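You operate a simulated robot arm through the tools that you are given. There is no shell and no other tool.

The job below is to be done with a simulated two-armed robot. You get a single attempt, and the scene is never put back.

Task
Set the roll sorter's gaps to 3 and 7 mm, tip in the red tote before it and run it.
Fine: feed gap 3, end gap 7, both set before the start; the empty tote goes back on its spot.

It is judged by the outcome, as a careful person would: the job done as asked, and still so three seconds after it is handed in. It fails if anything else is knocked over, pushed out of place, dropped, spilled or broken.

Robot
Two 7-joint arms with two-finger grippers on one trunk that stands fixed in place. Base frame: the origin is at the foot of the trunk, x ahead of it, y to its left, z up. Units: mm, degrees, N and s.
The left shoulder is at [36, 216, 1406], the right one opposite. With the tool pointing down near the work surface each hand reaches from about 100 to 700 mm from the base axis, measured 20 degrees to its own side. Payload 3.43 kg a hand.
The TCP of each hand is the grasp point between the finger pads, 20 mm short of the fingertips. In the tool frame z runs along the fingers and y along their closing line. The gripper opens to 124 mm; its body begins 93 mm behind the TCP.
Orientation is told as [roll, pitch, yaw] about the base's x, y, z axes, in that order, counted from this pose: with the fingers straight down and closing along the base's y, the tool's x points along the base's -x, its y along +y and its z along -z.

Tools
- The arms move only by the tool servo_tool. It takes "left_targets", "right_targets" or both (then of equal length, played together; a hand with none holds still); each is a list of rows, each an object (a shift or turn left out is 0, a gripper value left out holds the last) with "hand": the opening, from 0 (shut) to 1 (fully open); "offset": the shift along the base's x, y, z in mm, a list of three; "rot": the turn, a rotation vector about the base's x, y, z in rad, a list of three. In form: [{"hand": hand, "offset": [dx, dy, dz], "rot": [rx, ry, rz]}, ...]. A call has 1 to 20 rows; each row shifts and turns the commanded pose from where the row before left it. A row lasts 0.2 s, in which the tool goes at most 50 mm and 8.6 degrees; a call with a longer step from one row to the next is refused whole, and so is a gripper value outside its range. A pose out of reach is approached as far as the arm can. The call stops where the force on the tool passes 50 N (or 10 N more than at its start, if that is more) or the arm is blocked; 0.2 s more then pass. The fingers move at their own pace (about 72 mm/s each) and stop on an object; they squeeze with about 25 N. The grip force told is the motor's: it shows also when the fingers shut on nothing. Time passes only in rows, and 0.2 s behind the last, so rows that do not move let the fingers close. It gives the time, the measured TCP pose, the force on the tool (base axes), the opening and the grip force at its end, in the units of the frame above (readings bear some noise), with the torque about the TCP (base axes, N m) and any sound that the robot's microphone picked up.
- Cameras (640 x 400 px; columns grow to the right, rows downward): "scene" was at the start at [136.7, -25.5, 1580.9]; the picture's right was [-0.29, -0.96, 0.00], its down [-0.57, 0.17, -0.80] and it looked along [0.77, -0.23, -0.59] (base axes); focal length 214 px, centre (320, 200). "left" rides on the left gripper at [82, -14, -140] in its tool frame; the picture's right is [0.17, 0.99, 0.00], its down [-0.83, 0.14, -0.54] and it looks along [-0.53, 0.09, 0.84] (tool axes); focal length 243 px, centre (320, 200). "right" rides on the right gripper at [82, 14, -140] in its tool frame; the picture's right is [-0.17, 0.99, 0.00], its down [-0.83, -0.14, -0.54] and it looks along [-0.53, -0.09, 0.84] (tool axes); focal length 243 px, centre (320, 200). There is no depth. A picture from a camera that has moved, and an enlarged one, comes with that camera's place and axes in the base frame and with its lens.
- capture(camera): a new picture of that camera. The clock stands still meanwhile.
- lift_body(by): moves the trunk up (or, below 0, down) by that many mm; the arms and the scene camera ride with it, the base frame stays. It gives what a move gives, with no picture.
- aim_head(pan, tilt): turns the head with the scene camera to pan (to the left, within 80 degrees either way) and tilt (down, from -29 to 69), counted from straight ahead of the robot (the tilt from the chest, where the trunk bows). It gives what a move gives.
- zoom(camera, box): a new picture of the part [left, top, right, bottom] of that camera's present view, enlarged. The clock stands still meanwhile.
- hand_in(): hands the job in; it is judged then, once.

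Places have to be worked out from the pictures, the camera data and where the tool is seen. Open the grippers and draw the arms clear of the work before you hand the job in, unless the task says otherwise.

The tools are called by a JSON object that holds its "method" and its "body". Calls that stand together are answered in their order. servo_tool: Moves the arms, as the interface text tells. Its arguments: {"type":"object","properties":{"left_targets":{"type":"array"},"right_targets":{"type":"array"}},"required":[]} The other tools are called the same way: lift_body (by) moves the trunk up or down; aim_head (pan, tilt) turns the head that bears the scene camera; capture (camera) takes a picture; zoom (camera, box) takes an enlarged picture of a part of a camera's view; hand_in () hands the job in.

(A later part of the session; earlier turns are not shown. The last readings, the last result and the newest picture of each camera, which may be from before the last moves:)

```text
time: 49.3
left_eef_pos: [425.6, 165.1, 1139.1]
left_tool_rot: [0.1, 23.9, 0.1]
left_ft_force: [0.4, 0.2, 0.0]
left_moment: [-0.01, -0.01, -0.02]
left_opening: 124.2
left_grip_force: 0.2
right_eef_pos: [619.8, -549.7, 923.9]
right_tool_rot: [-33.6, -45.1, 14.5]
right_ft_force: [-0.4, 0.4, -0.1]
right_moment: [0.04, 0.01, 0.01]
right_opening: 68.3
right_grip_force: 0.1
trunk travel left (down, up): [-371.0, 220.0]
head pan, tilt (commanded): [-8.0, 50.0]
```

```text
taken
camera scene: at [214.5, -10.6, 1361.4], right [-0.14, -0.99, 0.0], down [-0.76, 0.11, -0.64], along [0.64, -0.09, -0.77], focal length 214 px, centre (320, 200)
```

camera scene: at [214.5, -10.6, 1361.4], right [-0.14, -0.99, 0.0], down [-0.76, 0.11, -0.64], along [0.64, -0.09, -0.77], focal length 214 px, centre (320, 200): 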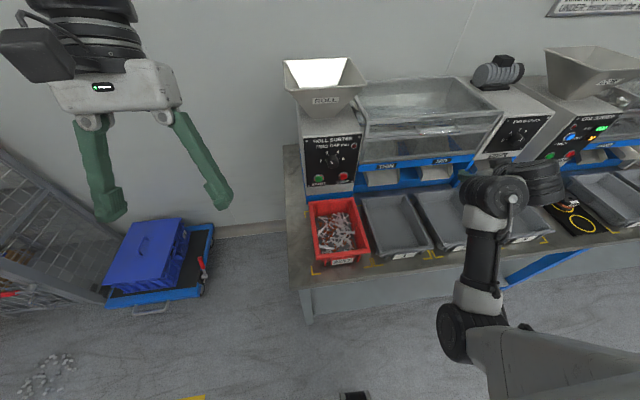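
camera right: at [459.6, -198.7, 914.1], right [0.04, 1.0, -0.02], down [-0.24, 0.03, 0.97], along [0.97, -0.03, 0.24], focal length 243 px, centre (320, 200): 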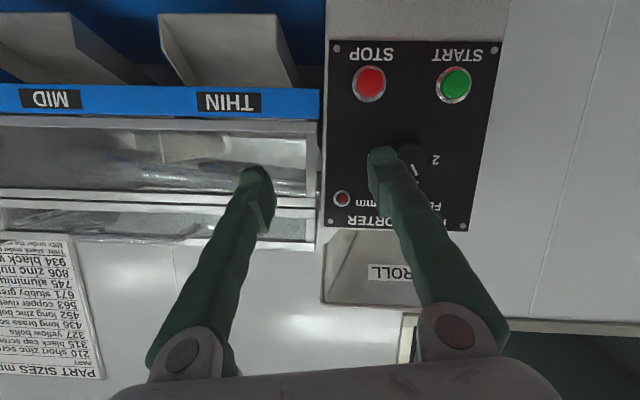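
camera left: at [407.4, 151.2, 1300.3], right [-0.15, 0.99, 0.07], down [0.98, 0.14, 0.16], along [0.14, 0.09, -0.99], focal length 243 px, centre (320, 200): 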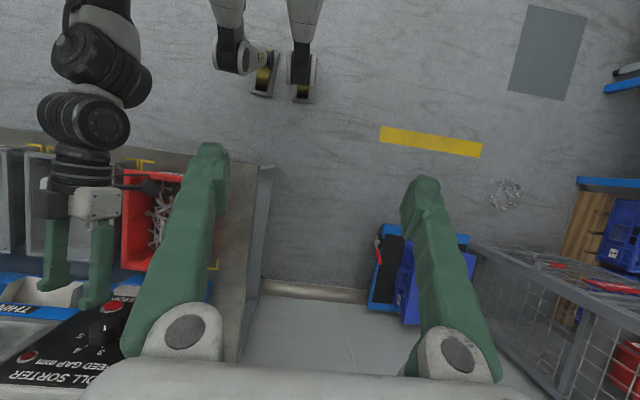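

That moved freely. Now I raise the hand 150 mm and begin unrolling it.

{"method": "servo_tool", "body": {"right_targets": [{"hand": 0.55, "offset": [-10, 0, 30]}, {"offset": [-10, 0, 30]}, {"offset": [-10, 0, 30]}, {"offset": [-10, 0, 30]}, {"offset": [-10, 0, 30]}, {"offset": [0, 0, 0]}]}}

{"method": "servo_tool", "body": {"right_targets": [{"rot": [0.1, 0.0, 0.0]}, {"rot": [0.1, 0, 0.0]}, {"rot": [0.1, 0, 0]}, {"rot": [0.1, 0, 0]}, {"offset": [0, 0, 0]}]}}

{"method": "capture", "body": {"camera": "scene"}}

```text
time: 50.7
left_eef_pos: [426.3, 165.4, 1138.7]
left_tool_rot: [0.0, 24.0, 0.0]
left_ft_force: [-0.2, 0.2, -0.2]
left_moment: [0.0, 0.0, -0.01]
left_opening: 123.9
left_grip_force: 0.0
right_eef_pos: [571.0, -549.7, 1074.9]
right_tool_rot: [-33.6, -45.1, 14.6]
right_ft_force: [-0.2, -0.1, 0.3]
right_moment: [0.01, 0.01, 0.04]
right_opening: 68.1
right_grip_force: 0.1
trunk travel left (down, up): [-371.0, 220.0]
head pan, tilt (commanded): [-8.0, 50.0]
```

```text
time: 51.9
left_eef_pos: [425.8, 164.5, 1140.0]
left_tool_rot: [0.0, 24.0, -0.1]
left_ft_force: [0.6, -0.2, 0.1]
left_moment: [0.02, -0.01, 0.04]
left_opening: 123.9
left_grip_force: 0.0
right_eef_pos: [571.6, -529.1, 1033.9]
right_tool_rot: [-4.6, -46.6, -6.5]
right_ft_force: [-0.4, -0.4, -0.1]
right_moment: [0.0, 0.0, 0.03]
right_opening: 68.1
right_grip_force: 0.1
right hand out of reach, approached as far as the arm can: row 2, 3, 4
trunk travel left (down, up): [-371.0, 220.0]
head pan, tilt (commanded): [-8.0, 50.0]
```

```text
taken
camera scene: at [214.1, -11.1, 1361.5], right [-0.14, -0.99, 0.0], down [-0.76, 0.11, -0.64], along [0.64, -0.09, -0.77], focal length 214 px, centre (320, 200)
```

scene: 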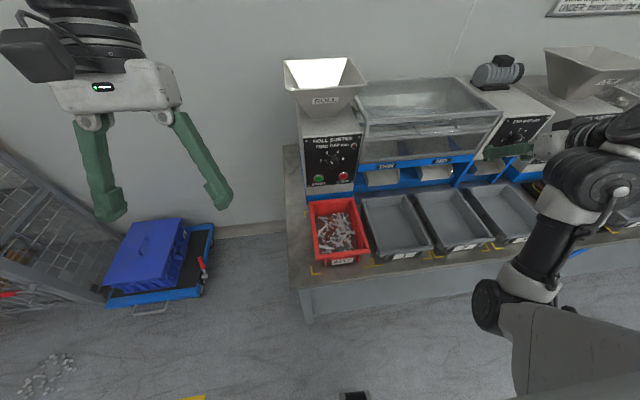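

Roll is nearly out. I continue pitching the tool down towards vertical, moving slightly up.

{"method": "servo_tool", "body": {"right_targets": [{"offset": [0, 0, 5], "rot": [0.02, 0.1, 0.02]}, {"offset": [0, 0, 5], "rot": [0.02, 0.1, 0.02]}, {"offset": [0, 0, 5], "rot": [0.02, 0.1, 0.02]}, {"offset": [0, 0, 5], "rot": [0.02, 0.1, 0.02]}, {"offset": [0, 0, 0]}]}}

{"method": "servo_tool", "body": {"right_targets": [{"offset": [0, 0, 5], "rot": [0.0, 0.1, 0.02]}, {"offset": [0, 0, 5], "rot": [0.0, 0.1, 0.01]}, {"offset": [0, 0, 5], "rot": [0.0, 0.1, 0.01]}, {"offset": [0, 0, 5], "rot": [0.0, 0.1, 0.0]}, {"offset": [0, 0, 0]}]}}

{"method": "capture", "body": {"camera": "scene"}}

```text
time: 52.8
left_eef_pos: [426.0, 165.9, 1138.9]
left_tool_rot: [0.0, 23.9, 0.0]
left_ft_force: [-0.1, 0.1, -0.9]
left_moment: [0.0, -0.01, 0.02]
left_opening: 123.9
left_grip_force: 0.0
right_eef_pos: [578.4, -518.1, 1015.9]
right_tool_rot: [-5.0, -42.9, -5.6]
right_ft_force: [8.8, -12.7, -8.3]
right_moment: [0.44, -0.61, 1.61]
right_opening: 68.2
right_grip_force: 0.0
right hand out of reach, approached as far as the arm can: row 1, 2, 3, 4
trunk travel left (down, up): [-371.0, 220.0]
head pan, tilt (commanded): [-8.0, 50.0]
stopped in row 4 (right hand): the force on the tool passed its limit at 53 N (the readings are from after the stop); the commanded pose is now the measured one
```

```text
time: 53.7
left_eef_pos: [426.6, 164.8, 1139.3]
left_tool_rot: [0.0, 23.9, 0.0]
left_ft_force: [0.3, -0.1, -0.1]
left_moment: [0.01, -0.01, -0.01]
left_opening: 123.8
left_grip_force: 0.0
right_eef_pos: [579.5, -516.4, 1011.7]
right_tool_rot: [-5.7, -42.0, -4.6]
right_ft_force: [11.9, -9.1, -5.7]
right_moment: [0.35, -0.31, 1.01]
right_opening: 68.2
right_grip_force: 0.1
right hand out of reach, approached as far as the arm can: row 1, 2, 3, 4
trunk travel left (down, up): [-371.0, 220.0]
head pan, tilt (commanded): [-8.0, 50.0]
stopped in row 4 (right hand): the force on the tool passed its limit at 77 N (the readings are from after the stop); the commanded pose is now the measured one
```

```text
taken
camera scene: at [214.7, -10.8, 1361.4], right [-0.14, -0.99, 0.0], down [-0.76, 0.11, -0.64], along [0.64, -0.09, -0.77], focal length 214 px, centre (320, 200)
```

scene: 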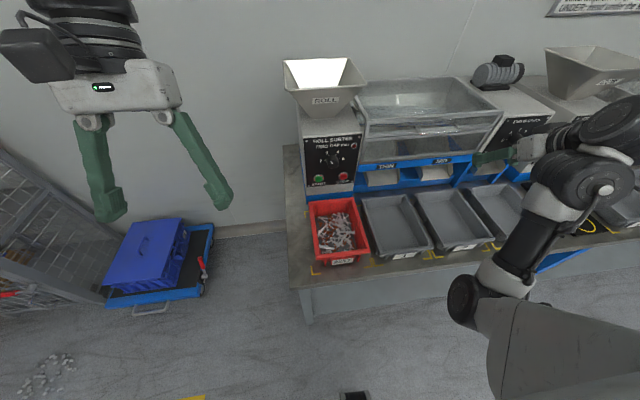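

There is contact force on the hand, so I stop and look closely at the wrist area.

{"method": "zoom", "body": {"camera": "scene", "box": [420, 70, 640, 330]}}

{"method": "capture", "body": {"camera": "right"}}

{"method": "capture", "body": {"camera": "left"}}

```text
1.54 times, centred on (530, 200) of scene
camera zoom: at [214.7, -10.8, 1361.4], right [-0.14, -0.99, 0.0], down [-0.76, 0.11, -0.64], along [0.64, -0.09, -0.77], focal length 330 px, centre (-3, 200)
```

zoom: 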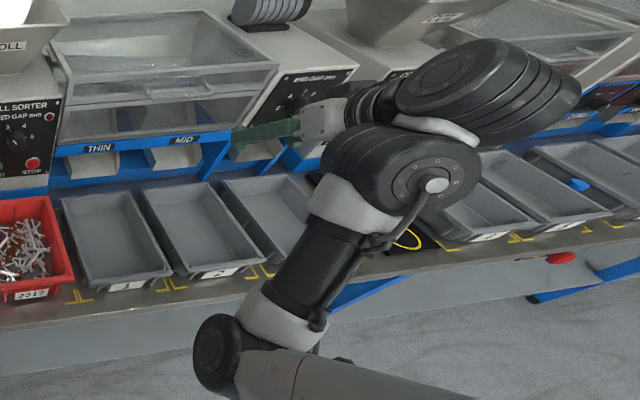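

```text
taken
camera right: at [430.8, -477.0, 1059.4], right [0.27, 0.96, 0.04], down [0.24, -0.11, 0.97], along [0.93, -0.25, -0.26], focal length 243 px, centre (320, 200)
```

right: 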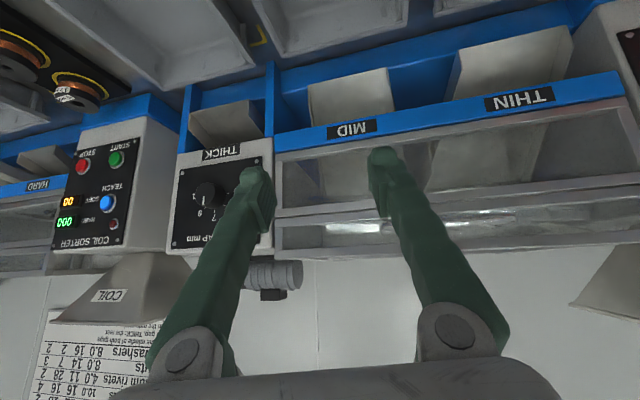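

```text
taken
camera left: at [407.7, 151.5, 1300.1], right [-0.15, 0.99, 0.07], down [0.98, 0.14, 0.16], along [0.14, 0.09, -0.99], focal length 243 px, centre (320, 200)
```

left: 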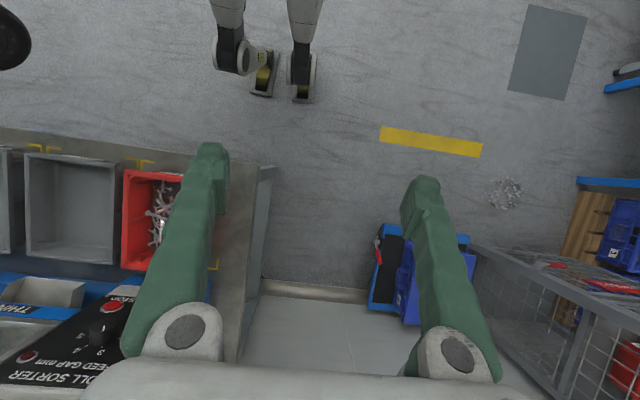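

The gripper is pressed against its own wrist disc (self-contact), nothing else. I reverse the last roll to free it, moving outward to the right.

{"method": "servo_tool", "body": {"right_targets": [{"offset": [0, -5, 10], "rot": [-0.1, 0, 0]}, {"offset": [0, -10, 10], "rot": [-0.1, 0, 0]}, {"offset": [0, -10, 10], "rot": [-0.1, 0, 0]}, {"offset": [0, -10, 10], "rot": [-0.1, 0, 0]}, {"offset": [0, 0, 0]}]}}

{"method": "servo_tool", "body": {"right_targets": [{"offset": [5, -25, -10], "rot": [0, -0.1, 0]}, {"offset": [5, -25, -10], "rot": [0, -0.1, 0]}, {"offset": [5, -25, -10], "rot": [0, -0.1, 0]}, {"offset": [5, -25, -10], "rot": [0, -0.1, 0]}, {"offset": [5, -25, -10], "rot": [0, -0.1, 0]}, {"offset": [0, 0, 0]}]}}

{"method": "capture", "body": {"camera": "scene"}}

```text
time: 54.9
left_eef_pos: [425.9, 166.1, 1138.9]
left_tool_rot: [0.0, 23.9, 0.0]
left_ft_force: [-0.6, -1.0, -0.7]
left_moment: [0.02, 0.03, 0.0]
left_opening: 124.0
left_grip_force: 0.0
right_eef_pos: [579.9, -551.8, 1052.3]
right_tool_rot: [-36.1, -39.8, 15.6]
right_ft_force: [-0.2, -0.2, 0.4]
right_moment: [-0.02, 0.0, 0.0]
right_opening: 68.3
right_grip_force: 0.0
trunk travel left (down, up): [-371.0, 220.0]
head pan, tilt (commanded): [-8.0, 50.0]
```

```text
time: 56.3
left_eef_pos: [425.0, 168.8, 1138.6]
left_tool_rot: [-0.1, 23.9, 0.1]
left_ft_force: [-3.5, 2.1, -0.4]
left_moment: [-0.27, -0.3, 0.12]
left_opening: 123.9
left_grip_force: 0.0
right_eef_pos: [594.8, -698.2, 1018.0]
right_tool_rot: [-62.6, -59.7, 38.3]
right_ft_force: [-2.3, -20.7, 8.4]
right_moment: [1.0, 1.09, 2.59]
right_opening: 68.3
right_grip_force: 0.0
trunk travel left (down, up): [-371.0, 220.0]
head pan, tilt (commanded): [-8.0, 50.0]
```

```text
taken
camera scene: at [214.6, -8.0, 1361.5], right [-0.14, -0.99, 0.0], down [-0.76, 0.1, -0.64], along [0.64, -0.09, -0.77], focal length 214 px, centre (320, 200)
```

scene: 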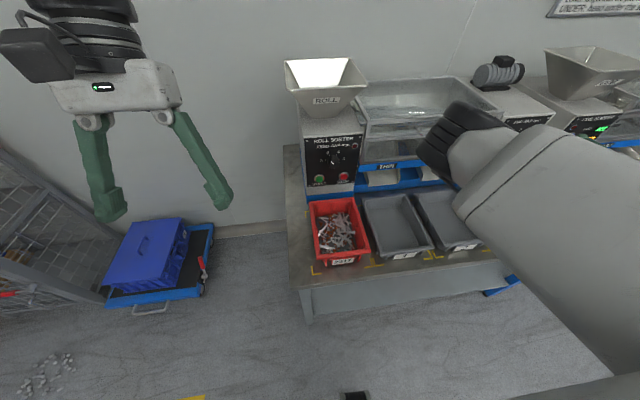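

The arm's elbow swung up in front; the hand reads a 20 N side force. I look from the hand camera and zoom out around it before doing anything else.

{"method": "capture", "body": {"camera": "right"}}

{"method": "aim_head", "body": {"pan": -45, "tilt": 35}}

{"method": "capture", "body": {"camera": "scene"}}

```text
taken
camera right: at [446.8, -647.7, 973.8], right [0.38, 0.88, -0.3], down [-0.18, 0.39, 0.9], along [0.91, -0.29, 0.3], focal length 243 px, centre (320, 200)
```

right: 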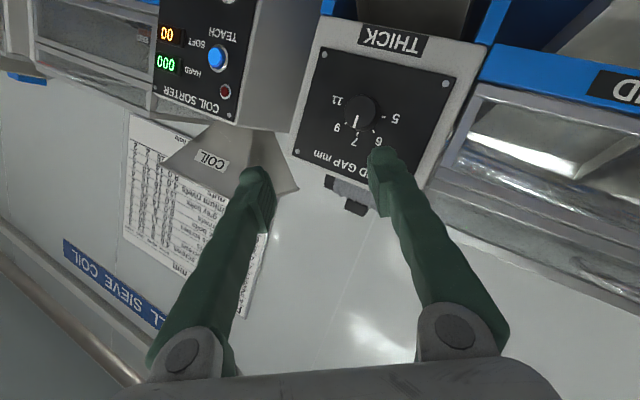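

```text
time: 57.3
left_eef_pos: [425.8, 165.7, 1138.7]
left_tool_rot: [0.1, 23.9, 0.0]
left_ft_force: [-0.8, -0.8, -0.5]
left_moment: [0.0, 0.0, 0.0]
left_opening: 124.1
left_grip_force: 0.0
right_eef_pos: [593.4, -698.9, 1017.2]
right_tool_rot: [-62.2, -60.3, 37.7]
right_ft_force: [-0.1, -0.3, 0.1]
right_moment: [0.03, 0.02, -0.01]
right_opening: 68.1
right_grip_force: 0.0
trunk travel left (down, up): [-371.0, 220.0]
head pan, tilt (commanded): [-45.0, 35.0]
```

```text
taken
camera scene: at [200.6, -61.7, 1383.1], right [-0.71, -0.71, 0.0], down [-0.41, 0.4, -0.82], along [0.58, -0.58, -0.57], focal length 214 px, centre (320, 200)
```

scene: 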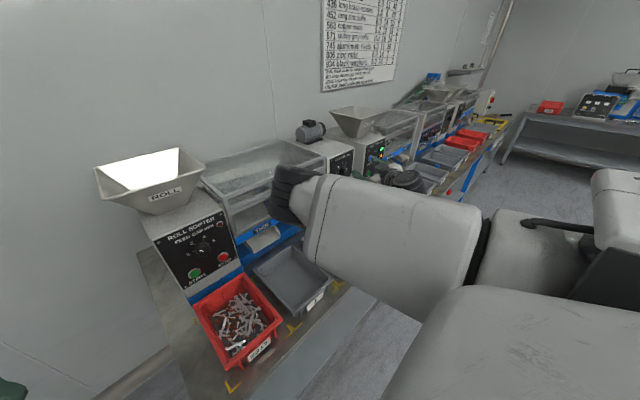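

The force was only the swing settling; it reads zero now and nothing was touched. With the elbow now up and out, I straighten the hand's yaw and roll step by step in free space.

{"method": "servo_tool", "body": {"right_targets": [{"offset": [0, 0, 5], "rot": [0, 0, 0.1]}, {"offset": [0, 0, 5], "rot": [0, 0, 0.1]}, {"offset": [0, 0, 5], "rot": [0, 0, 0.1]}, {"offset": [0, 0, 5], "rot": [0, 0, 0.1]}, {"offset": [0, 0, 0], "rot": [0, 0, 0.087]}, {"offset": [0, 0, 0]}]}}

{"method": "servo_tool", "body": {"right_targets": [{"rot": [0.08, 0, 0]}, {"rot": [0.08, 0, 0]}, {"rot": [0.08, 0, 0]}, {"rot": [0.08, 0, 0]}, {"rot": [0.08, 0, 0]}, {"rot": [0.08, 0, 0]}, {"offset": [0, 0, 0]}]}}

{"method": "capture", "body": {"camera": "scene"}}

{"method": "capture", "body": {"camera": "right"}}

```text
time: 58.7
left_eef_pos: [425.9, 166.2, 1139.8]
left_tool_rot: [-0.1, 23.9, 0.0]
left_ft_force: [-1.1, -0.9, -0.3]
left_moment: [0.02, 0.0, 0.0]
left_opening: 123.9
left_grip_force: 0.1
right_eef_pos: [605.4, -676.7, 1021.6]
right_tool_rot: [-54.6, -66.4, 58.8]
right_ft_force: [1.1, 0.7, 0.5]
right_moment: [0.02, -0.04, -0.02]
right_opening: 68.3
right_grip_force: 0.0
trunk travel left (down, up): [-371.0, 220.0]
head pan, tilt (commanded): [-45.0, 35.0]
```

```text
time: 60.3
left_eef_pos: [425.5, 165.6, 1139.3]
left_tool_rot: [0.0, 23.9, 0.0]
left_ft_force: [0.3, 0.4, 0.3]
left_moment: [0.02, -0.02, -0.01]
left_opening: 124.0
left_grip_force: 0.0
right_eef_pos: [605.8, -676.2, 1021.5]
right_tool_rot: [37.4, -76.1, -30.4]
right_ft_force: [-0.2, -0.4, 0.2]
right_moment: [-0.01, 0.01, 0.0]
right_opening: 68.2
right_grip_force: 0.2
trunk travel left (down, up): [-371.0, 220.0]
head pan, tilt (commanded): [-45.0, 35.0]
```

```text
taken
camera scene: at [200.4, -62.2, 1383.2], right [-0.71, -0.71, 0.0], down [-0.41, 0.41, -0.82], along [0.58, -0.58, -0.57], focal length 214 px, centre (320, 200)
```

scene: 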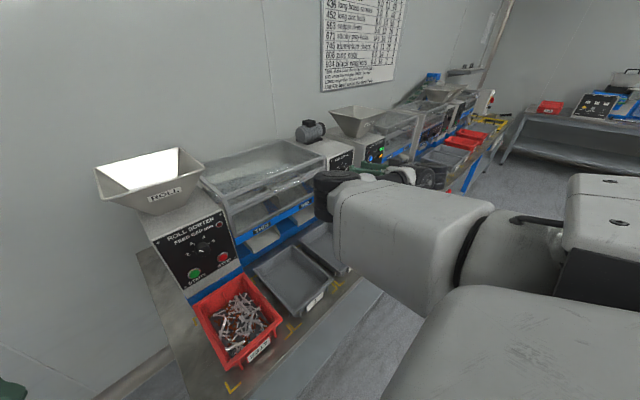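

```text
taken
camera right: at [452.3, -671.5, 971.0], right [-0.07, 0.95, 0.3], down [-0.34, -0.31, 0.89], along [0.94, -0.04, 0.34], focal length 243 px, centre (320, 200)
```

right: 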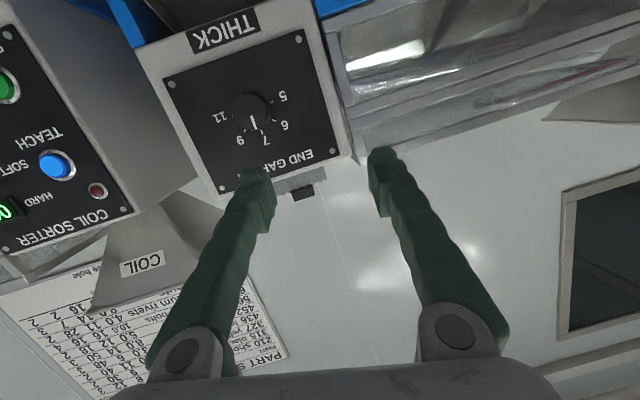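

The arm now moves freely. I pitch the hand down while bringing it in toward the middle, staying high above the bench.

{"method": "servo_tool", "body": {"right_targets": [{"offset": [-5, 15, 5], "rot": [-0.01, 0.13, -0.01]}, {"offset": [-5, 15, 5], "rot": [-0.01, 0.13, -0.01]}, {"offset": [-5, 15, 5], "rot": [-0.01, 0.13, -0.01]}, {"offset": [-5, 15, 5], "rot": [-0.01, 0.13, -0.01]}, {"offset": [-5, 15, 5], "rot": [-0.01, 0.13, -0.01]}, {"offset": [0, 0, 0]}]}}

{"method": "servo_tool", "body": {"right_targets": [{"offset": [-5, 15, 5], "rot": [-0.01, 0.13, -0.01]}, {"offset": [-5, 15, 5], "rot": [-0.01, 0.13, -0.01]}, {"offset": [-5, 15, 5], "rot": [-0.01, 0.13, -0.01]}, {"offset": [-5, 15, 5], "rot": [-0.01, 0.13, -0.01]}, {"offset": [-5, 15, 5], "rot": [-0.01, 0.13, -0.01]}, {"offset": [0, 0, 0]}]}}

{"method": "aim_head", "body": {"pan": -20, "tilt": 45}}

{"method": "capture", "body": {"camera": "scene"}}

```text
time: 61.7
left_eef_pos: [426.2, 164.8, 1139.9]
left_tool_rot: [0.0, 23.8, 0.0]
left_ft_force: [0.4, 0.2, -0.1]
left_moment: [-0.01, -0.04, 0.02]
left_opening: 124.0
left_grip_force: 0.0
right_eef_pos: [619.4, -533.8, 994.0]
right_tool_rot: [10.1, -44.5, -8.3]
right_ft_force: [0.0, -0.3, 0.0]
right_moment: [-0.03, 0.0, 0.02]
right_opening: 68.3
right_grip_force: 0.1
right hand out of reach, approached as far as the arm can: row 2, 3, 4, 5
trunk travel left (down, up): [-371.0, 220.0]
head pan, tilt (commanded): [-45.0, 35.0]
```

```text
time: 62.8
left_eef_pos: [425.4, 163.7, 1139.5]
left_tool_rot: [0.2, 24.0, 0.0]
left_ft_force: [0.2, -1.3, -0.3]
left_moment: [0.03, -0.02, 0.0]
left_opening: 124.0
left_grip_force: 0.1
right_eef_pos: [614.4, -478.9, 932.1]
right_tool_rot: [5.6, -31.7, -6.9]
right_ft_force: [15.1, -7.2, -11.8]
right_moment: [0.36, -0.27, 0.59]
right_opening: 68.2
right_grip_force: 0.0
right hand out of reach, approached as far as the arm can: row 1, 2, 3, 4, 5
trunk travel left (down, up): [-371.0, 220.0]
head pan, tilt (commanded): [-45.0, 35.0]
stopped in row 5 (right hand): the force on the tool passed its limit at 111 N (the readings are from after the stop); the commanded pose is now the measured one
```

```text
time: 63.7
left_eef_pos: [424.9, 166.2, 1139.9]
left_tool_rot: [0.0, 24.0, 0.1]
left_ft_force: [0.4, 0.2, 0.6]
left_moment: [-0.03, -0.01, 0.01]
left_opening: 124.0
left_grip_force: 0.2
right_eef_pos: [614.8, -477.9, 931.7]
right_tool_rot: [5.6, -31.5, -6.6]
right_ft_force: [12.5, -15.9, -21.1]
right_moment: [1.03, -2.16, 2.09]
right_opening: 68.2
right_grip_force: 0.2
trunk travel left (down, up): [-371.0, 220.0]
head pan, tilt (commanded): [-20.0, 45.0]
```

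```text
taken
camera scene: at [214.5, -28.2, 1368.4], right [-0.34, -0.94, 0.0], down [-0.66, 0.24, -0.71], along [0.66, -0.24, -0.71], focal length 214 px, centre (320, 200)
```

scene: 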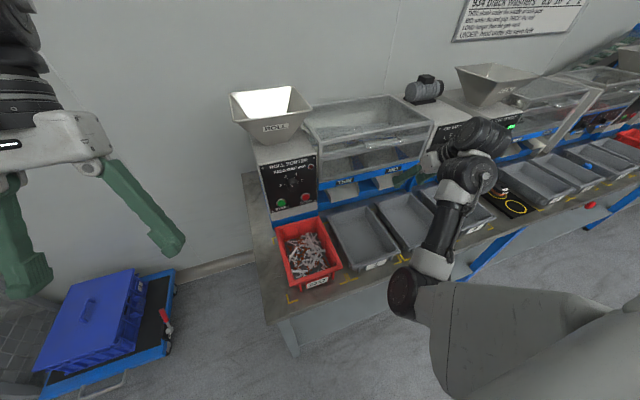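

The same self-contact again: this arm posture can't pitch the tool down out here. I reverse those moves to free the wrist, then will take the reverse of my original path (via the far-right forward pose) back to the home-like posture.

{"method": "servo_tool", "body": {"right_targets": [{"offset": [0, -15, 10], "rot": [0.0, -0.1, 0.0]}, {"offset": [0, -15, 15], "rot": [0.0, -0.1, 0.0]}, {"offset": [0, -20, 15], "rot": [0.0, -0.1, 0.0]}, {"offset": [0, -20, 15], "rot": [0.0, -0.1, 0.0]}, {"offset": [0, 0, 0]}]}}

{"method": "capture", "body": {"camera": "scene"}}

```text
time: 64.9
left_eef_pos: [425.5, 165.1, 1138.4]
left_tool_rot: [0.0, 23.9, 0.1]
left_ft_force: [0.2, 0.1, -0.3]
left_moment: [-0.01, -0.02, 0.03]
left_opening: 123.9
left_grip_force: 0.0
right_eef_pos: [613.6, -546.8, 985.8]
right_tool_rot: [10.0, -54.2, -9.8]
right_ft_force: [-0.1, -1.2, 0.0]
right_moment: [0.03, 0.02, -0.01]
right_opening: 68.1
right_grip_force: 0.0
trunk travel left (down, up): [-371.0, 220.0]
head pan, tilt (commanded): [-20.0, 45.0]
```

```text
taken
camera scene: at [214.6, -27.7, 1368.3], right [-0.34, -0.94, 0.0], down [-0.66, 0.24, -0.71], along [0.66, -0.24, -0.71], focal length 214 px, centre (320, 200)
```

scene: 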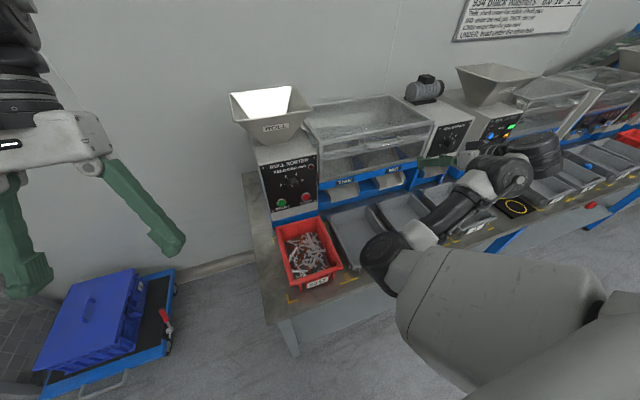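

Free again. The low elbow makes the wrist over-bend when the tool points down; with the trunk high the forearm slopes down instead, so I raise the trunk back up by 170 mm.

{"method": "lift_body", "body": {"by": 170}}

{"method": "capture", "body": {"camera": "scene"}}

```text
time: 66.8
left_eef_pos: [426.1, 165.9, 1308.1]
left_tool_rot: [0.1, 24.1, 0.2]
left_ft_force: [0.6, -0.5, -0.4]
left_moment: [0.01, -0.01, 0.01]
left_opening: 123.8
left_grip_force: 0.0
right_eef_pos: [613.3, -575.4, 1184.5]
right_tool_rot: [10.3, -56.9, -12.7]
right_ft_force: [0.2, 0.2, -0.1]
right_moment: [0.02, 0.01, 0.01]
right_opening: 68.3
right_grip_force: 0.0
trunk travel left (down, up): [-541.0, 50.0]
head pan, tilt (commanded): [-20.0, 45.0]
```

```text
taken
camera scene: at [140.0, -27.8, 1556.4], right [-0.34, -0.94, 0.0], down [-0.66, 0.24, -0.71], along [0.66, -0.24, -0.71], focal length 214 px, centre (320, 200)
```

scene: 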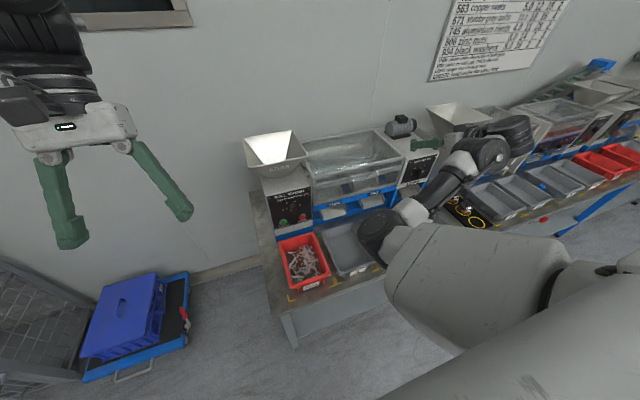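

The right arm is clear. I bring the hand up and back towards its home area in small steps, watching for reach flags, so the arm can return to its home posture.

{"method": "servo_tool", "body": {"right_targets": [{"offset": [-20, 15, 25]}, {"offset": [-20, 15, 25]}, {"offset": [-20, 15, 25]}, {"offset": [-20, 15, 25]}, {"offset": [0, 0, 0]}]}}

{"method": "capture", "body": {"camera": "scene"}}

```text
time: 68.2
left_eef_pos: [425.4, 164.0, 1309.2]
left_tool_rot: [0.0, 23.9, 0.0]
left_ft_force: [0.4, 0.4, 1.0]
left_moment: [0.04, 0.0, -0.03]
left_opening: 123.9
left_grip_force: 0.0
right_eef_pos: [539.4, -530.0, 1310.5]
right_tool_rot: [4.9, -62.0, -12.0]
right_ft_force: [-0.6, -0.6, -1.4]
right_moment: [-0.02, -0.01, 0.02]
right_opening: 68.4
right_grip_force: 0.1
right hand out of reach, approached as far as the arm can: row 4
trunk travel left (down, up): [-541.0, 50.0]
head pan, tilt (commanded): [-20.0, 45.0]
stopped in row 5 (right hand): the arm was blocked; the commanded pose is now the measured one
```

```text
taken
camera scene: at [139.3, -30.1, 1556.6], right [-0.34, -0.94, 0.0], down [-0.66, 0.24, -0.71], along [0.66, -0.24, -0.71], focal length 214 px, centre (320, 200)
```

scene: 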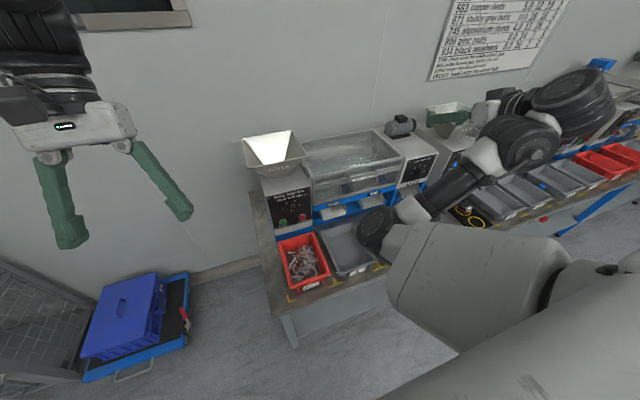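

Still the inward-elbow posture. I extend the arm out to the right so the elbow can swivel, then will yaw the hand leftward on the way back.

{"method": "servo_tool", "body": {"right_targets": [{"offset": [5, -20, -10]}, {"offset": [10, -35, -15]}, {"offset": [10, -35, -15]}, {"offset": [10, -35, -15]}, {"offset": [10, -35, -15]}, {"offset": [10, -35, -15]}, {"offset": [10, -35, -15]}, {"offset": [0, 0, 0]}]}}

{"method": "aim_head", "body": {"pan": -45, "tilt": 35}}

{"method": "capture", "body": {"camera": "scene"}}

```text
time: 70.0
left_eef_pos: [426.2, 166.0, 1308.8]
left_tool_rot: [-0.1, 23.9, 0.1]
left_ft_force: [-1.0, 0.7, -0.7]
left_moment: [-0.02, 0.03, 0.04]
left_opening: 123.7
left_grip_force: 0.0
right_eef_pos: [606.4, -755.0, 1209.1]
right_tool_rot: [5.0, -61.7, -11.5]
right_ft_force: [0.5, 0.4, 0.3]
right_moment: [0.01, -0.03, -0.02]
right_opening: 68.0
right_grip_force: 0.2
trunk travel left (down, up): [-541.0, 50.0]
head pan, tilt (commanded): [-20.0, 45.0]
```

```text
time: 70.9
left_eef_pos: [424.9, 165.9, 1308.3]
left_tool_rot: [0.0, 23.9, 0.1]
left_ft_force: [0.3, -0.6, 0.6]
left_moment: [-0.01, 0.04, 0.04]
left_opening: 124.0
left_grip_force: 0.1
right_eef_pos: [606.5, -755.3, 1206.1]
right_tool_rot: [5.0, -61.6, -11.7]
right_ft_force: [-0.6, 0.2, -0.1]
right_moment: [0.03, 0.01, -0.03]
right_opening: 68.3
right_grip_force: 0.1
trunk travel left (down, up): [-541.0, 50.0]
head pan, tilt (commanded): [-45.0, 35.0]
```

```text
taken
camera scene: at [125.2, -62.6, 1571.5], right [-0.71, -0.71, 0.0], down [-0.41, 0.41, -0.82], along [0.58, -0.58, -0.57], focal length 214 px, centre (320, 200)
```

scene: 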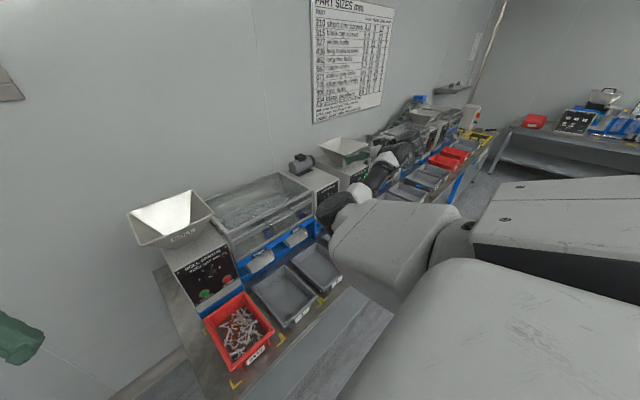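

The arm is nearly straight. Now I yaw the hand to the left in place and check for flags.

{"method": "servo_tool", "body": {"right_targets": [{"rot": [0, 0, 0.1]}, {"rot": [0, 0, 0.1]}, {"rot": [0, 0, 0.1]}, {"rot": [0, 0, 0.1]}, {"rot": [0, 0, 0.1]}, {"rot": [0, 0, 0.1]}, {"offset": [0, 0, 0]}]}}

{"method": "capture", "body": {"camera": "scene"}}

```text
time: 72.5
left_eef_pos: [425.7, 166.2, 1309.0]
left_tool_rot: [0.0, 23.9, 0.1]
left_ft_force: [0.7, 0.6, -1.3]
left_moment: [-0.01, 0.0, 0.01]
left_opening: 123.9
left_grip_force: 0.1
right_eef_pos: [606.2, -753.8, 1208.0]
right_tool_rot: [5.0, -61.7, 22.8]
right_ft_force: [0.4, -0.3, -0.5]
right_moment: [0.02, -0.02, -0.01]
right_opening: 68.2
right_grip_force: 0.0
trunk travel left (down, up): [-541.0, 50.0]
head pan, tilt (commanded): [-45.0, 35.0]
```

```text
taken
camera scene: at [125.3, -62.0, 1571.5], right [-0.71, -0.71, 0.0], down [-0.41, 0.41, -0.82], along [0.58, -0.58, -0.57], focal length 214 px, centre (320, 200)
```

scene: 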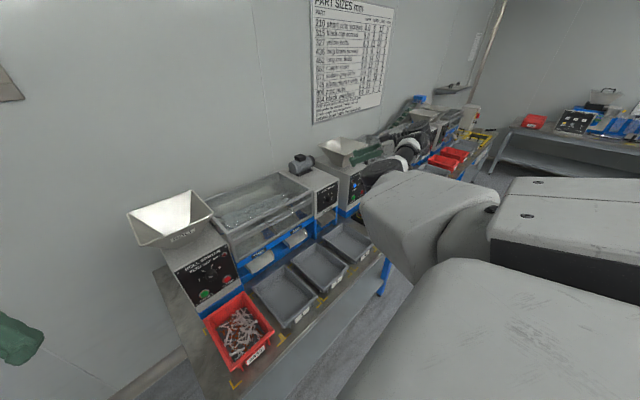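

The elbow moved outward, as wanted. I keep yawing left and bring the hand inward.

{"method": "servo_tool", "body": {"right_targets": [{"offset": [-5, 20, 0], "rot": [0, 0, 0.1]}, {"offset": [-5, 20, 0], "rot": [0, 0, 0.1]}, {"offset": [-5, 20, 0], "rot": [0, 0, 0.1]}, {"offset": [-5, 20, 0], "rot": [0, 0, 0.1]}, {"offset": [-5, 20, 0], "rot": [0, 0, 0.1]}, {"offset": [-5, 20, 0], "rot": [0, 0, 0.1]}, {"offset": [0, 0, 0]}]}}

{"method": "capture", "body": {"camera": "scene"}}

```text
time: 74.1
left_eef_pos: [424.8, 165.2, 1308.4]
left_tool_rot: [0.0, 24.0, 0.2]
left_ft_force: [0.3, -0.5, -0.6]
left_moment: [0.02, -0.03, 0.01]
left_opening: 124.0
left_grip_force: 0.1
right_eef_pos: [590.8, -652.7, 1165.7]
right_tool_rot: [5.2, -61.7, 57.1]
right_ft_force: [-0.2, -0.2, 0.4]
right_moment: [-0.02, 0.02, 0.01]
right_opening: 68.2
right_grip_force: 0.1
right hand out of reach, approached as far as the arm can: row 1, 2, 3
trunk travel left (down, up): [-541.0, 50.0]
head pan, tilt (commanded): [-45.0, 35.0]
```

```text
taken
camera scene: at [124.8, -62.6, 1571.5], right [-0.71, -0.71, 0.0], down [-0.41, 0.41, -0.82], along [0.58, -0.58, -0.57], focal length 214 px, centre (320, 200)
```

scene: 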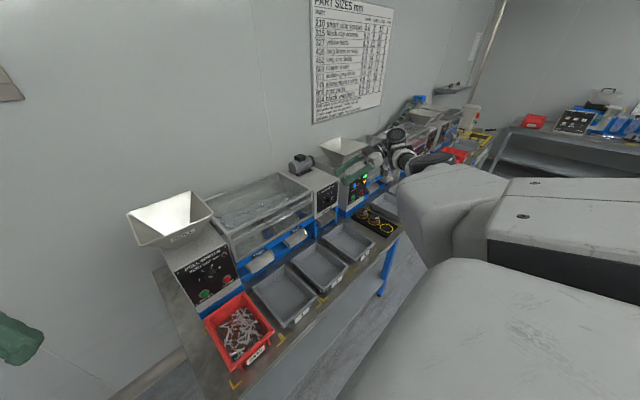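

The elbow is now properly out to the right. From here I pitch the tool down about its own horizontal axis.

{"method": "servo_tool", "body": {"right_targets": [{"offset": [-5, 15, -5], "rot": [-0.109, 0.0706, 0]}, {"offset": [-5, 15, -5], "rot": [-0.109, 0.0706, 0]}, {"offset": [-5, 15, -5], "rot": [-0.109, 0.0706, 0]}, {"offset": [-5, 15, -5], "rot": [-0.109, 0.0706, 0]}, {"offset": [0, 0, 0]}]}}

{"method": "capture", "body": {"camera": "scene"}}

```text
time: 75.3
left_eef_pos: [427.5, 166.7, 1308.2]
left_tool_rot: [-0.1, 23.8, 0.1]
left_ft_force: [-0.5, 0.2, -0.2]
left_moment: [-0.03, 0.01, -0.01]
left_opening: 123.9
left_grip_force: 0.1
right_eef_pos: [620.7, -600.7, 1152.4]
right_tool_rot: [4.9, -31.9, 57.0]
right_ft_force: [0.0, 0.4, -0.6]
right_moment: [0.0, 0.02, 0.02]
right_opening: 68.2
right_grip_force: 0.0
right hand out of reach, approached as far as the arm can: row 1, 2, 3, 4
trunk travel left (down, up): [-541.0, 50.0]
head pan, tilt (commanded): [-45.0, 35.0]
```

```text
taken
camera scene: at [125.4, -62.3, 1571.5], right [-0.71, -0.71, 0.0], down [-0.41, 0.41, -0.82], along [0.58, -0.58, -0.57], focal length 214 px, centre (320, 200)
```

scene: 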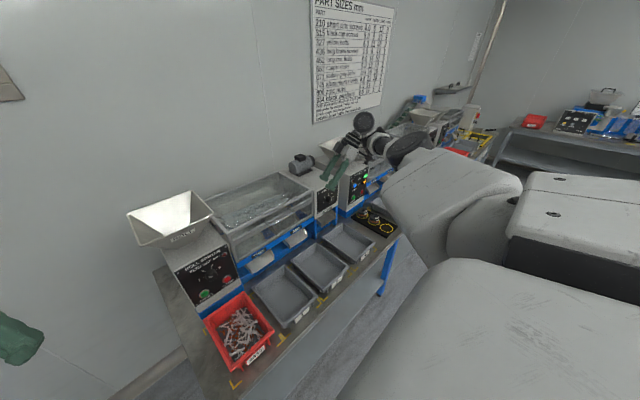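

The flags are now because the wrist is too far out as it rises. I bring the hand inward while finishing the pitch to vertical.

{"method": "servo_tool", "body": {"right_targets": [{"offset": [-25, 30, 0], "rot": [0, 0, 0]}, {"offset": [-25, 30, 0], "rot": [0, 0, 0]}, {"offset": [-25, 30, 0], "rot": [-0.1, 0.065, 0]}, {"offset": [-25, 30, 0], "rot": [-0.1, 0.065, 0]}, {"offset": [-10, 25, 0], "rot": [-0.1, 0.065, 0]}, {"offset": [-10, 25, 0], "rot": [-0.1, 0.065, 0]}, {"offset": [0, 0, 0]}]}}

{"method": "capture", "body": {"camera": "scene"}}

```text
time: 76.9
left_eef_pos: [425.7, 165.5, 1310.2]
left_tool_rot: [0.0, 24.0, 0.1]
left_ft_force: [-1.0, 0.0, 0.1]
left_moment: [0.05, -0.04, 0.0]
left_opening: 124.2
left_grip_force: 0.0
right_eef_pos: [654.3, -532.6, 1124.8]
right_tool_rot: [5.2, -4.4, 57.2]
right_ft_force: [0.6, -0.7, -0.6]
right_moment: [0.0, -0.03, -0.01]
right_opening: 68.1
right_grip_force: 0.1
right hand out of reach, approached as far as the arm can: row 1, 2, 3, 4, 5, 6
trunk travel left (down, up): [-541.0, 50.0]
head pan, tilt (commanded): [-45.0, 35.0]
```

```text
taken
camera scene: at [124.9, -63.3, 1571.5], right [-0.71, -0.71, 0.0], down [-0.41, 0.41, -0.82], along [0.58, -0.58, -0.57], focal length 214 px, centre (320, 200)
```

scene: 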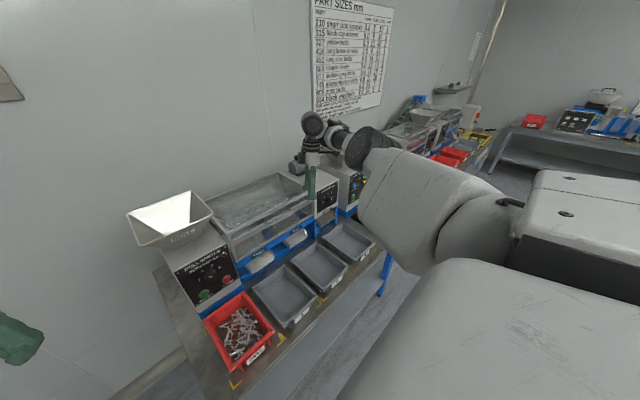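

The tool points down now. I try plain inward translation without rotation.

{"method": "servo_tool", "body": {"right_targets": [{"offset": [-15, 10, 0]}, {"offset": [-15, 10, 0]}, {"offset": [-15, 10, 0]}, {"offset": [-15, 10, 0]}, {"offset": [0, 0, 0]}]}}

{"method": "capture", "body": {"camera": "scene"}}

```text
time: 78.1
left_eef_pos: [424.2, 165.8, 1309.1]
left_tool_rot: [0.0, 23.9, 0.2]
left_ft_force: [0.5, 1.6, -0.2]
left_moment: [0.01, -0.02, 0.02]
left_opening: 123.8
left_grip_force: 0.1
right_eef_pos: [658.6, -521.9, 1126.0]
right_tool_rot: [5.1, -4.5, 57.0]
right_ft_force: [0.3, -0.2, -1.1]
right_moment: [-0.02, 0.02, 0.01]
right_opening: 68.3
right_grip_force: 0.0
right hand out of reach, approached as far as the arm can: row 1, 2, 3, 4
trunk travel left (down, up): [-541.0, 50.0]
head pan, tilt (commanded): [-45.0, 35.0]
```

```text
taken
camera scene: at [125.1, -62.7, 1571.5], right [-0.71, -0.71, 0.0], down [-0.41, 0.41, -0.82], along [0.58, -0.58, -0.57], focal length 214 px, centre (320, 200)
```

scene: 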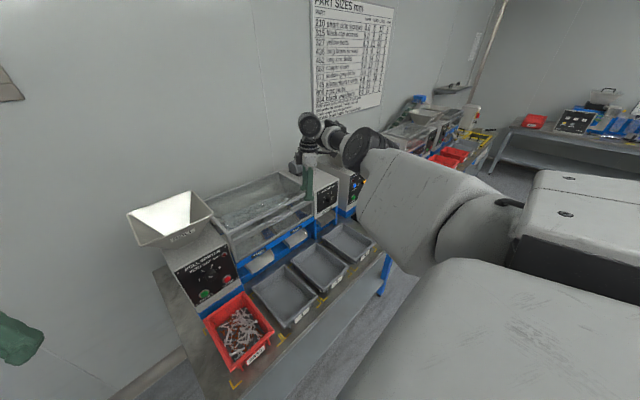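

Translation back is limited with this yaw; I unwind the yaw toward zero in place to see if that frees the arm.

{"method": "servo_tool", "body": {"right_targets": [{"rot": [0, 0, -0.1]}, {"rot": [0, 0, -0.1]}, {"rot": [0, 0, -0.1]}, {"rot": [0, 0, -0.1]}, {"offset": [0, 0, 0]}]}}

{"method": "servo_tool", "body": {"right_targets": [{"offset": [-10, 5, -5], "rot": [0, 0, -0.1]}, {"offset": [-10, 5, -5], "rot": [0, 0, -0.1]}, {"offset": [-10, 5, -5], "rot": [0, 0, -0.1]}, {"offset": [-10, 5, -5], "rot": [0, 0, -0.1]}, {"offset": [0, 0, 0]}]}}

{"method": "capture", "body": {"camera": "scene"}}

```text
time: 79.3
left_eef_pos: [425.8, 166.0, 1308.7]
left_tool_rot: [0.0, 23.9, 0.2]
left_ft_force: [0.0, -0.4, 0.0]
left_moment: [-0.01, -0.01, 0.02]
left_opening: 124.1
left_grip_force: 0.0
right_eef_pos: [663.1, -533.0, 1125.1]
right_tool_rot: [5.2, -4.5, 34.1]
right_ft_force: [0.0, -0.2, 0.5]
right_moment: [0.03, 0.0, 0.01]
right_opening: 68.6
right_grip_force: 0.1
right hand out of reach, approached as far as the arm can: row 2, 3, 4
trunk travel left (down, up): [-541.0, 50.0]
head pan, tilt (commanded): [-45.0, 35.0]
```

```text
time: 80.5
left_eef_pos: [426.7, 165.8, 1308.6]
left_tool_rot: [0.0, 24.0, 0.1]
left_ft_force: [-0.5, 0.0, 1.4]
left_moment: [0.01, 0.02, 0.0]
left_opening: 123.9
left_grip_force: 0.1
right_eef_pos: [620.5, -625.1, 1120.5]
right_tool_rot: [5.3, -4.3, 19.8]
right_ft_force: [0.4, -0.8, -0.2]
right_moment: [-0.03, -0.01, -0.01]
right_opening: 68.2
right_grip_force: 0.0
right hand out of reach, approached as far as the arm can: row 1, 2, 3, 4
trunk travel left (down, up): [-541.0, 50.0]
head pan, tilt (commanded): [-45.0, 35.0]
```

```text
taken
camera scene: at [125.7, -61.7, 1571.5], right [-0.71, -0.71, 0.0], down [-0.41, 0.41, -0.82], along [0.58, -0.58, -0.57], focal length 214 px, centre (320, 200)
```

scene: 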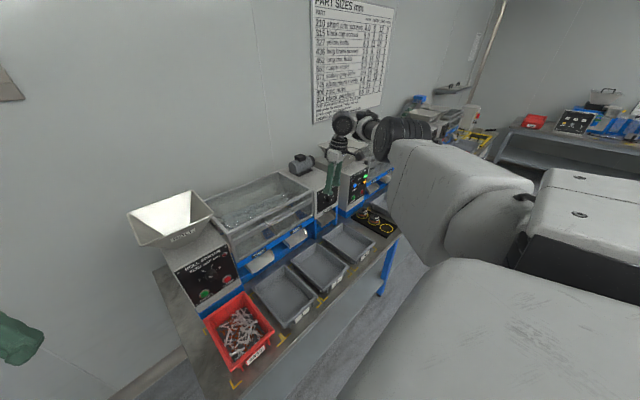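

The tool-roll joint is at its limit in this direction. The gripper is symmetric, so I rotate the hand the other way about its axis (toward a 180° flip), which should free the wrist.

{"method": "servo_tool", "body": {"right_targets": [{"rot": [0, 0, 0.14]}, {"rot": [0, 0, 0.14]}, {"rot": [0, 0, 0.14]}, {"rot": [0, 0, 0.14]}, {"rot": [0, 0, 0.14]}, {"rot": [0, 0, 0.14]}, {"rot": [0, 0, 0.14]}, {"rot": [0, 0, 0.14]}, {"rot": [0, 0, 0.14]}, {"rot": [0, 0, 0.14]}, {"offset": [0, 0, 0]}]}}

{"method": "capture", "body": {"camera": "scene"}}

```text
time: 82.9
left_eef_pos: [425.0, 166.5, 1309.2]
left_tool_rot: [0.1, 23.9, 0.1]
left_ft_force: [0.5, 0.0, 0.2]
left_moment: [-0.04, -0.03, 0.01]
left_opening: 123.9
left_grip_force: 0.0
right_eef_pos: [619.1, -626.2, 1121.5]
right_tool_rot: [5.4, -4.4, 100.1]
right_ft_force: [0.5, 0.1, 0.0]
right_moment: [0.01, 0.0, 0.0]
right_opening: 67.8
right_grip_force: 0.0
trunk travel left (down, up): [-541.0, 50.0]
head pan, tilt (commanded): [-45.0, 35.0]
```

```text
taken
camera scene: at [125.1, -62.5, 1571.5], right [-0.71, -0.71, 0.0], down [-0.41, 0.41, -0.82], along [0.58, -0.58, -0.57], focal length 214 px, centre (320, 200)
```

scene: 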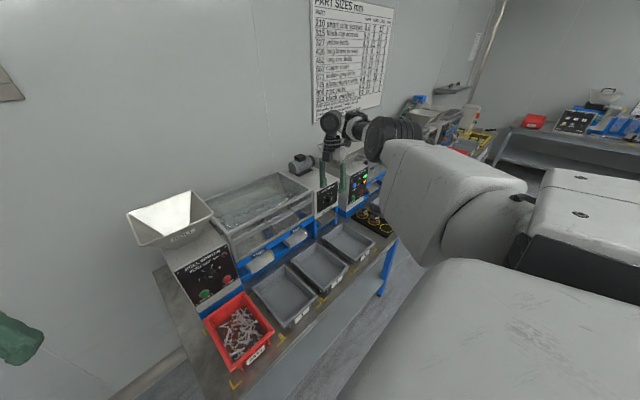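

No flags now. I test inward translation again from here.

{"method": "servo_tool", "body": {"right_targets": [{"offset": [-20, 25, 0]}, {"offset": [-20, 25, 0]}, {"offset": [-20, 25, 0]}, {"offset": [-20, 25, 0]}, {"offset": [-20, 25, 0]}, {"offset": [0, 0, 0]}]}}

{"method": "capture", "body": {"camera": "scene"}}

```text
time: 84.3
left_eef_pos: [425.2, 166.5, 1308.5]
left_tool_rot: [0.1, 24.0, 0.1]
left_ft_force: [-0.2, -0.1, 0.2]
left_moment: [-0.03, 0.01, 0.02]
left_opening: 124.0
left_grip_force: 0.0
right_eef_pos: [623.3, -568.5, 1101.8]
right_tool_rot: [5.5, -4.4, 100.0]
right_ft_force: [-0.7, -0.2, 0.2]
right_moment: [0.03, -0.02, 0.02]
right_opening: 68.3
right_grip_force: 0.1
right hand out of reach, approached as far as the arm can: row 1, 2, 3, 4, 5
trunk travel left (down, up): [-541.0, 50.0]
head pan, tilt (commanded): [-45.0, 35.0]
```

```text
taken
camera scene: at [125.0, -62.5, 1571.5], right [-0.71, -0.71, 0.0], down [-0.41, 0.41, -0.82], along [0.58, -0.58, -0.57], focal length 214 px, centre (320, 200)
```

scene: 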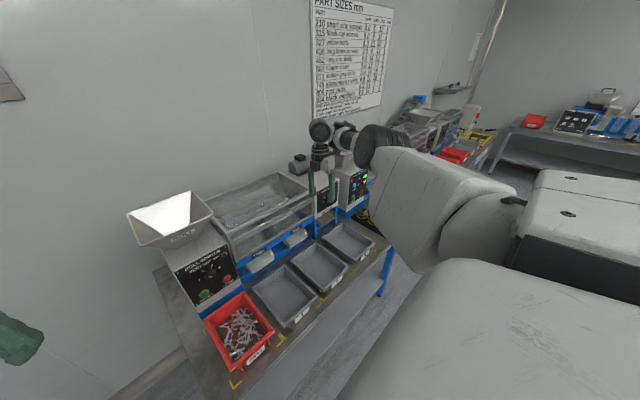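

The wrist is at its bend limit with the arm stretched level. Lowering the hand should slope the forearm down and relax it, so I go down 200 mm here (still 90 mm above the totes).

{"method": "servo_tool", "body": {"right_targets": [{"offset": [-5, 5, -35]}, {"offset": [-5, 5, -35]}, {"offset": [-5, 5, -35]}, {"offset": [-5, 5, -35]}, {"offset": [-5, 5, -35]}, {"offset": [0, 0, 0]}]}}

{"method": "capture", "body": {"camera": "scene"}}

```text
time: 85.7
left_eef_pos: [425.5, 165.0, 1309.1]
left_tool_rot: [0.0, 24.0, -0.1]
left_ft_force: [-0.7, 0.1, -0.5]
left_moment: [0.04, 0.01, -0.03]
left_opening: 123.9
left_grip_force: 0.0
right_eef_pos: [599.8, -550.1, 926.5]
right_tool_rot: [5.4, -4.2, 100.0]
right_ft_force: [0.5, 0.6, 0.0]
right_moment: [0.0, -0.04, -0.01]
right_opening: 67.9
right_grip_force: 0.0
right hand out of reach, approached as far as the arm can: row 1, 2
trunk travel left (down, up): [-541.0, 50.0]
head pan, tilt (commanded): [-45.0, 35.0]
```

```text
taken
camera scene: at [124.9, -62.1, 1571.6], right [-0.71, -0.71, 0.0], down [-0.41, 0.41, -0.82], along [0.58, -0.58, -0.57], focal length 214 px, centre (320, 200)
```

scene: 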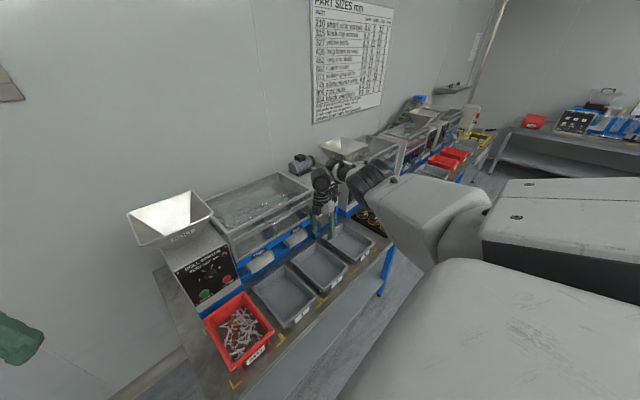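

That works: no flags once low. I now move inward along y toward the tote at this height.

{"method": "servo_tool", "body": {"right_targets": [{"offset": [-5, 30, 0]}, {"offset": [-5, 30, 0]}, {"offset": [-5, 30, 0]}, {"offset": [-5, 30, 0]}, {"offset": [-5, 30, 0]}, {"offset": [-5, 30, 0]}, {"offset": [0, 0, 0]}]}}

{"method": "aim_head", "body": {"pan": -17, "tilt": 45}}

{"method": "capture", "body": {"camera": "scene"}}

{"method": "capture", "body": {"camera": "right"}}

```text
time: 87.3
left_eef_pos: [425.7, 166.3, 1309.8]
left_tool_rot: [0.0, 23.9, 0.1]
left_ft_force: [-0.5, -0.1, 0.4]
left_moment: [-0.01, 0.0, 0.0]
left_opening: 124.0
left_grip_force: 0.1
right_eef_pos: [614.1, -515.6, 930.7]
right_tool_rot: [4.1, -4.3, 102.8]
right_ft_force: [-0.4, 0.0, -0.9]
right_moment: [-0.04, 0.02, -0.02]
right_opening: 68.3
right_grip_force: 0.0
right hand out of reach, approached as far as the arm can: row 1, 2, 3, 4, 5, 6
trunk travel left (down, up): [-541.0, 50.0]
head pan, tilt (commanded): [-45.0, 35.0]
```

```text
time: 88.2
left_eef_pos: [425.1, 166.3, 1308.9]
left_tool_rot: [0.0, 24.0, 0.1]
left_ft_force: [-0.1, 0.5, -0.2]
left_moment: [0.05, 0.01, 0.01]
left_opening: 124.0
left_grip_force: 0.1
right_eef_pos: [614.0, -515.8, 931.2]
right_tool_rot: [4.3, -4.3, 102.9]
right_ft_force: [-0.2, 0.0, -0.2]
right_moment: [0.01, -0.03, 0.01]
right_opening: 68.3
right_grip_force: 0.0
trunk travel left (down, up): [-541.0, 50.0]
head pan, tilt (commanded): [-17.0, 45.0]
```

```text
taken
camera scene: at [140.6, -24.0, 1556.7], right [-0.29, -0.96, 0.0], down [-0.68, 0.21, -0.71], along [0.68, -0.21, -0.71], focal length 214 px, centre (320, 200)
```

scene: 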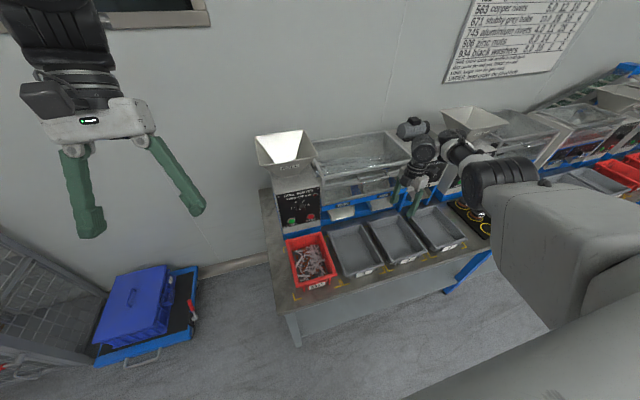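

```text
taken
camera right: at [632.6, -606.6, 1065.3], right [-0.99, -0.06, 0.08], down [0.0, 0.81, 0.59], along [-0.11, 0.58, -0.8], focal length 243 px, centre (320, 200)
```

right: 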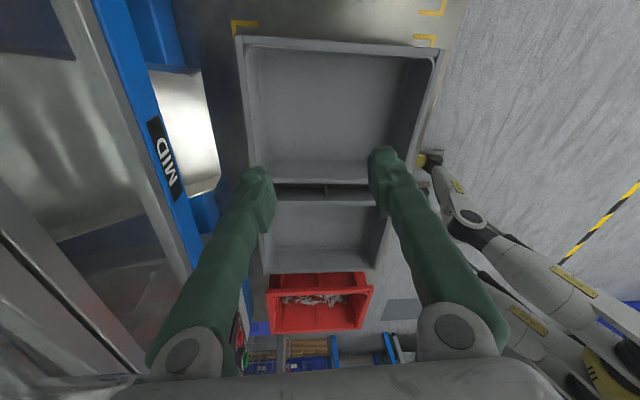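

The arm is nearly straight here. I test pulling straight back and up a little, to flex the elbow.

{"method": "servo_tool", "body": {"right_targets": [{"offset": [-30, 0, 0]}, {"offset": [-30, 0, 0]}, {"offset": [-30, 0, 0]}, {"offset": [0, 0, 0]}]}}

{"method": "capture", "body": {"camera": "scene"}}

```text
time: 89.2
left_eef_pos: [424.8, 166.2, 1308.4]
left_tool_rot: [-0.1, 23.9, 0.1]
left_ft_force: [0.6, 0.1, -0.1]
left_moment: [0.02, -0.01, 0.03]
left_opening: 123.7
left_grip_force: 0.0
right_eef_pos: [614.6, -517.0, 931.6]
right_tool_rot: [4.3, -4.3, 103.0]
right_ft_force: [0.6, -0.3, 0.5]
right_moment: [-0.02, 0.03, -0.03]
right_opening: 68.3
right_grip_force: 0.1
right hand out of reach, approached as far as the arm can: row 1, 2, 3
trunk travel left (down, up): [-541.0, 50.0]
head pan, tilt (commanded): [-17.0, 45.0]
```

```text
taken
camera scene: at [140.6, -23.9, 1556.7], right [-0.29, -0.96, 0.0], down [-0.68, 0.21, -0.71], along [0.68, -0.21, -0.71], focal length 214 px, centre (320, 200)
```

scene: 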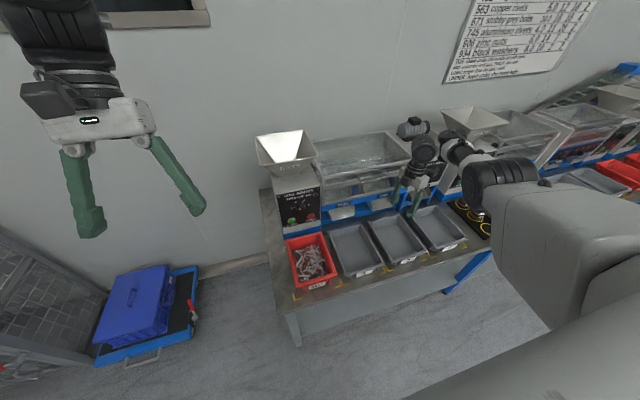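

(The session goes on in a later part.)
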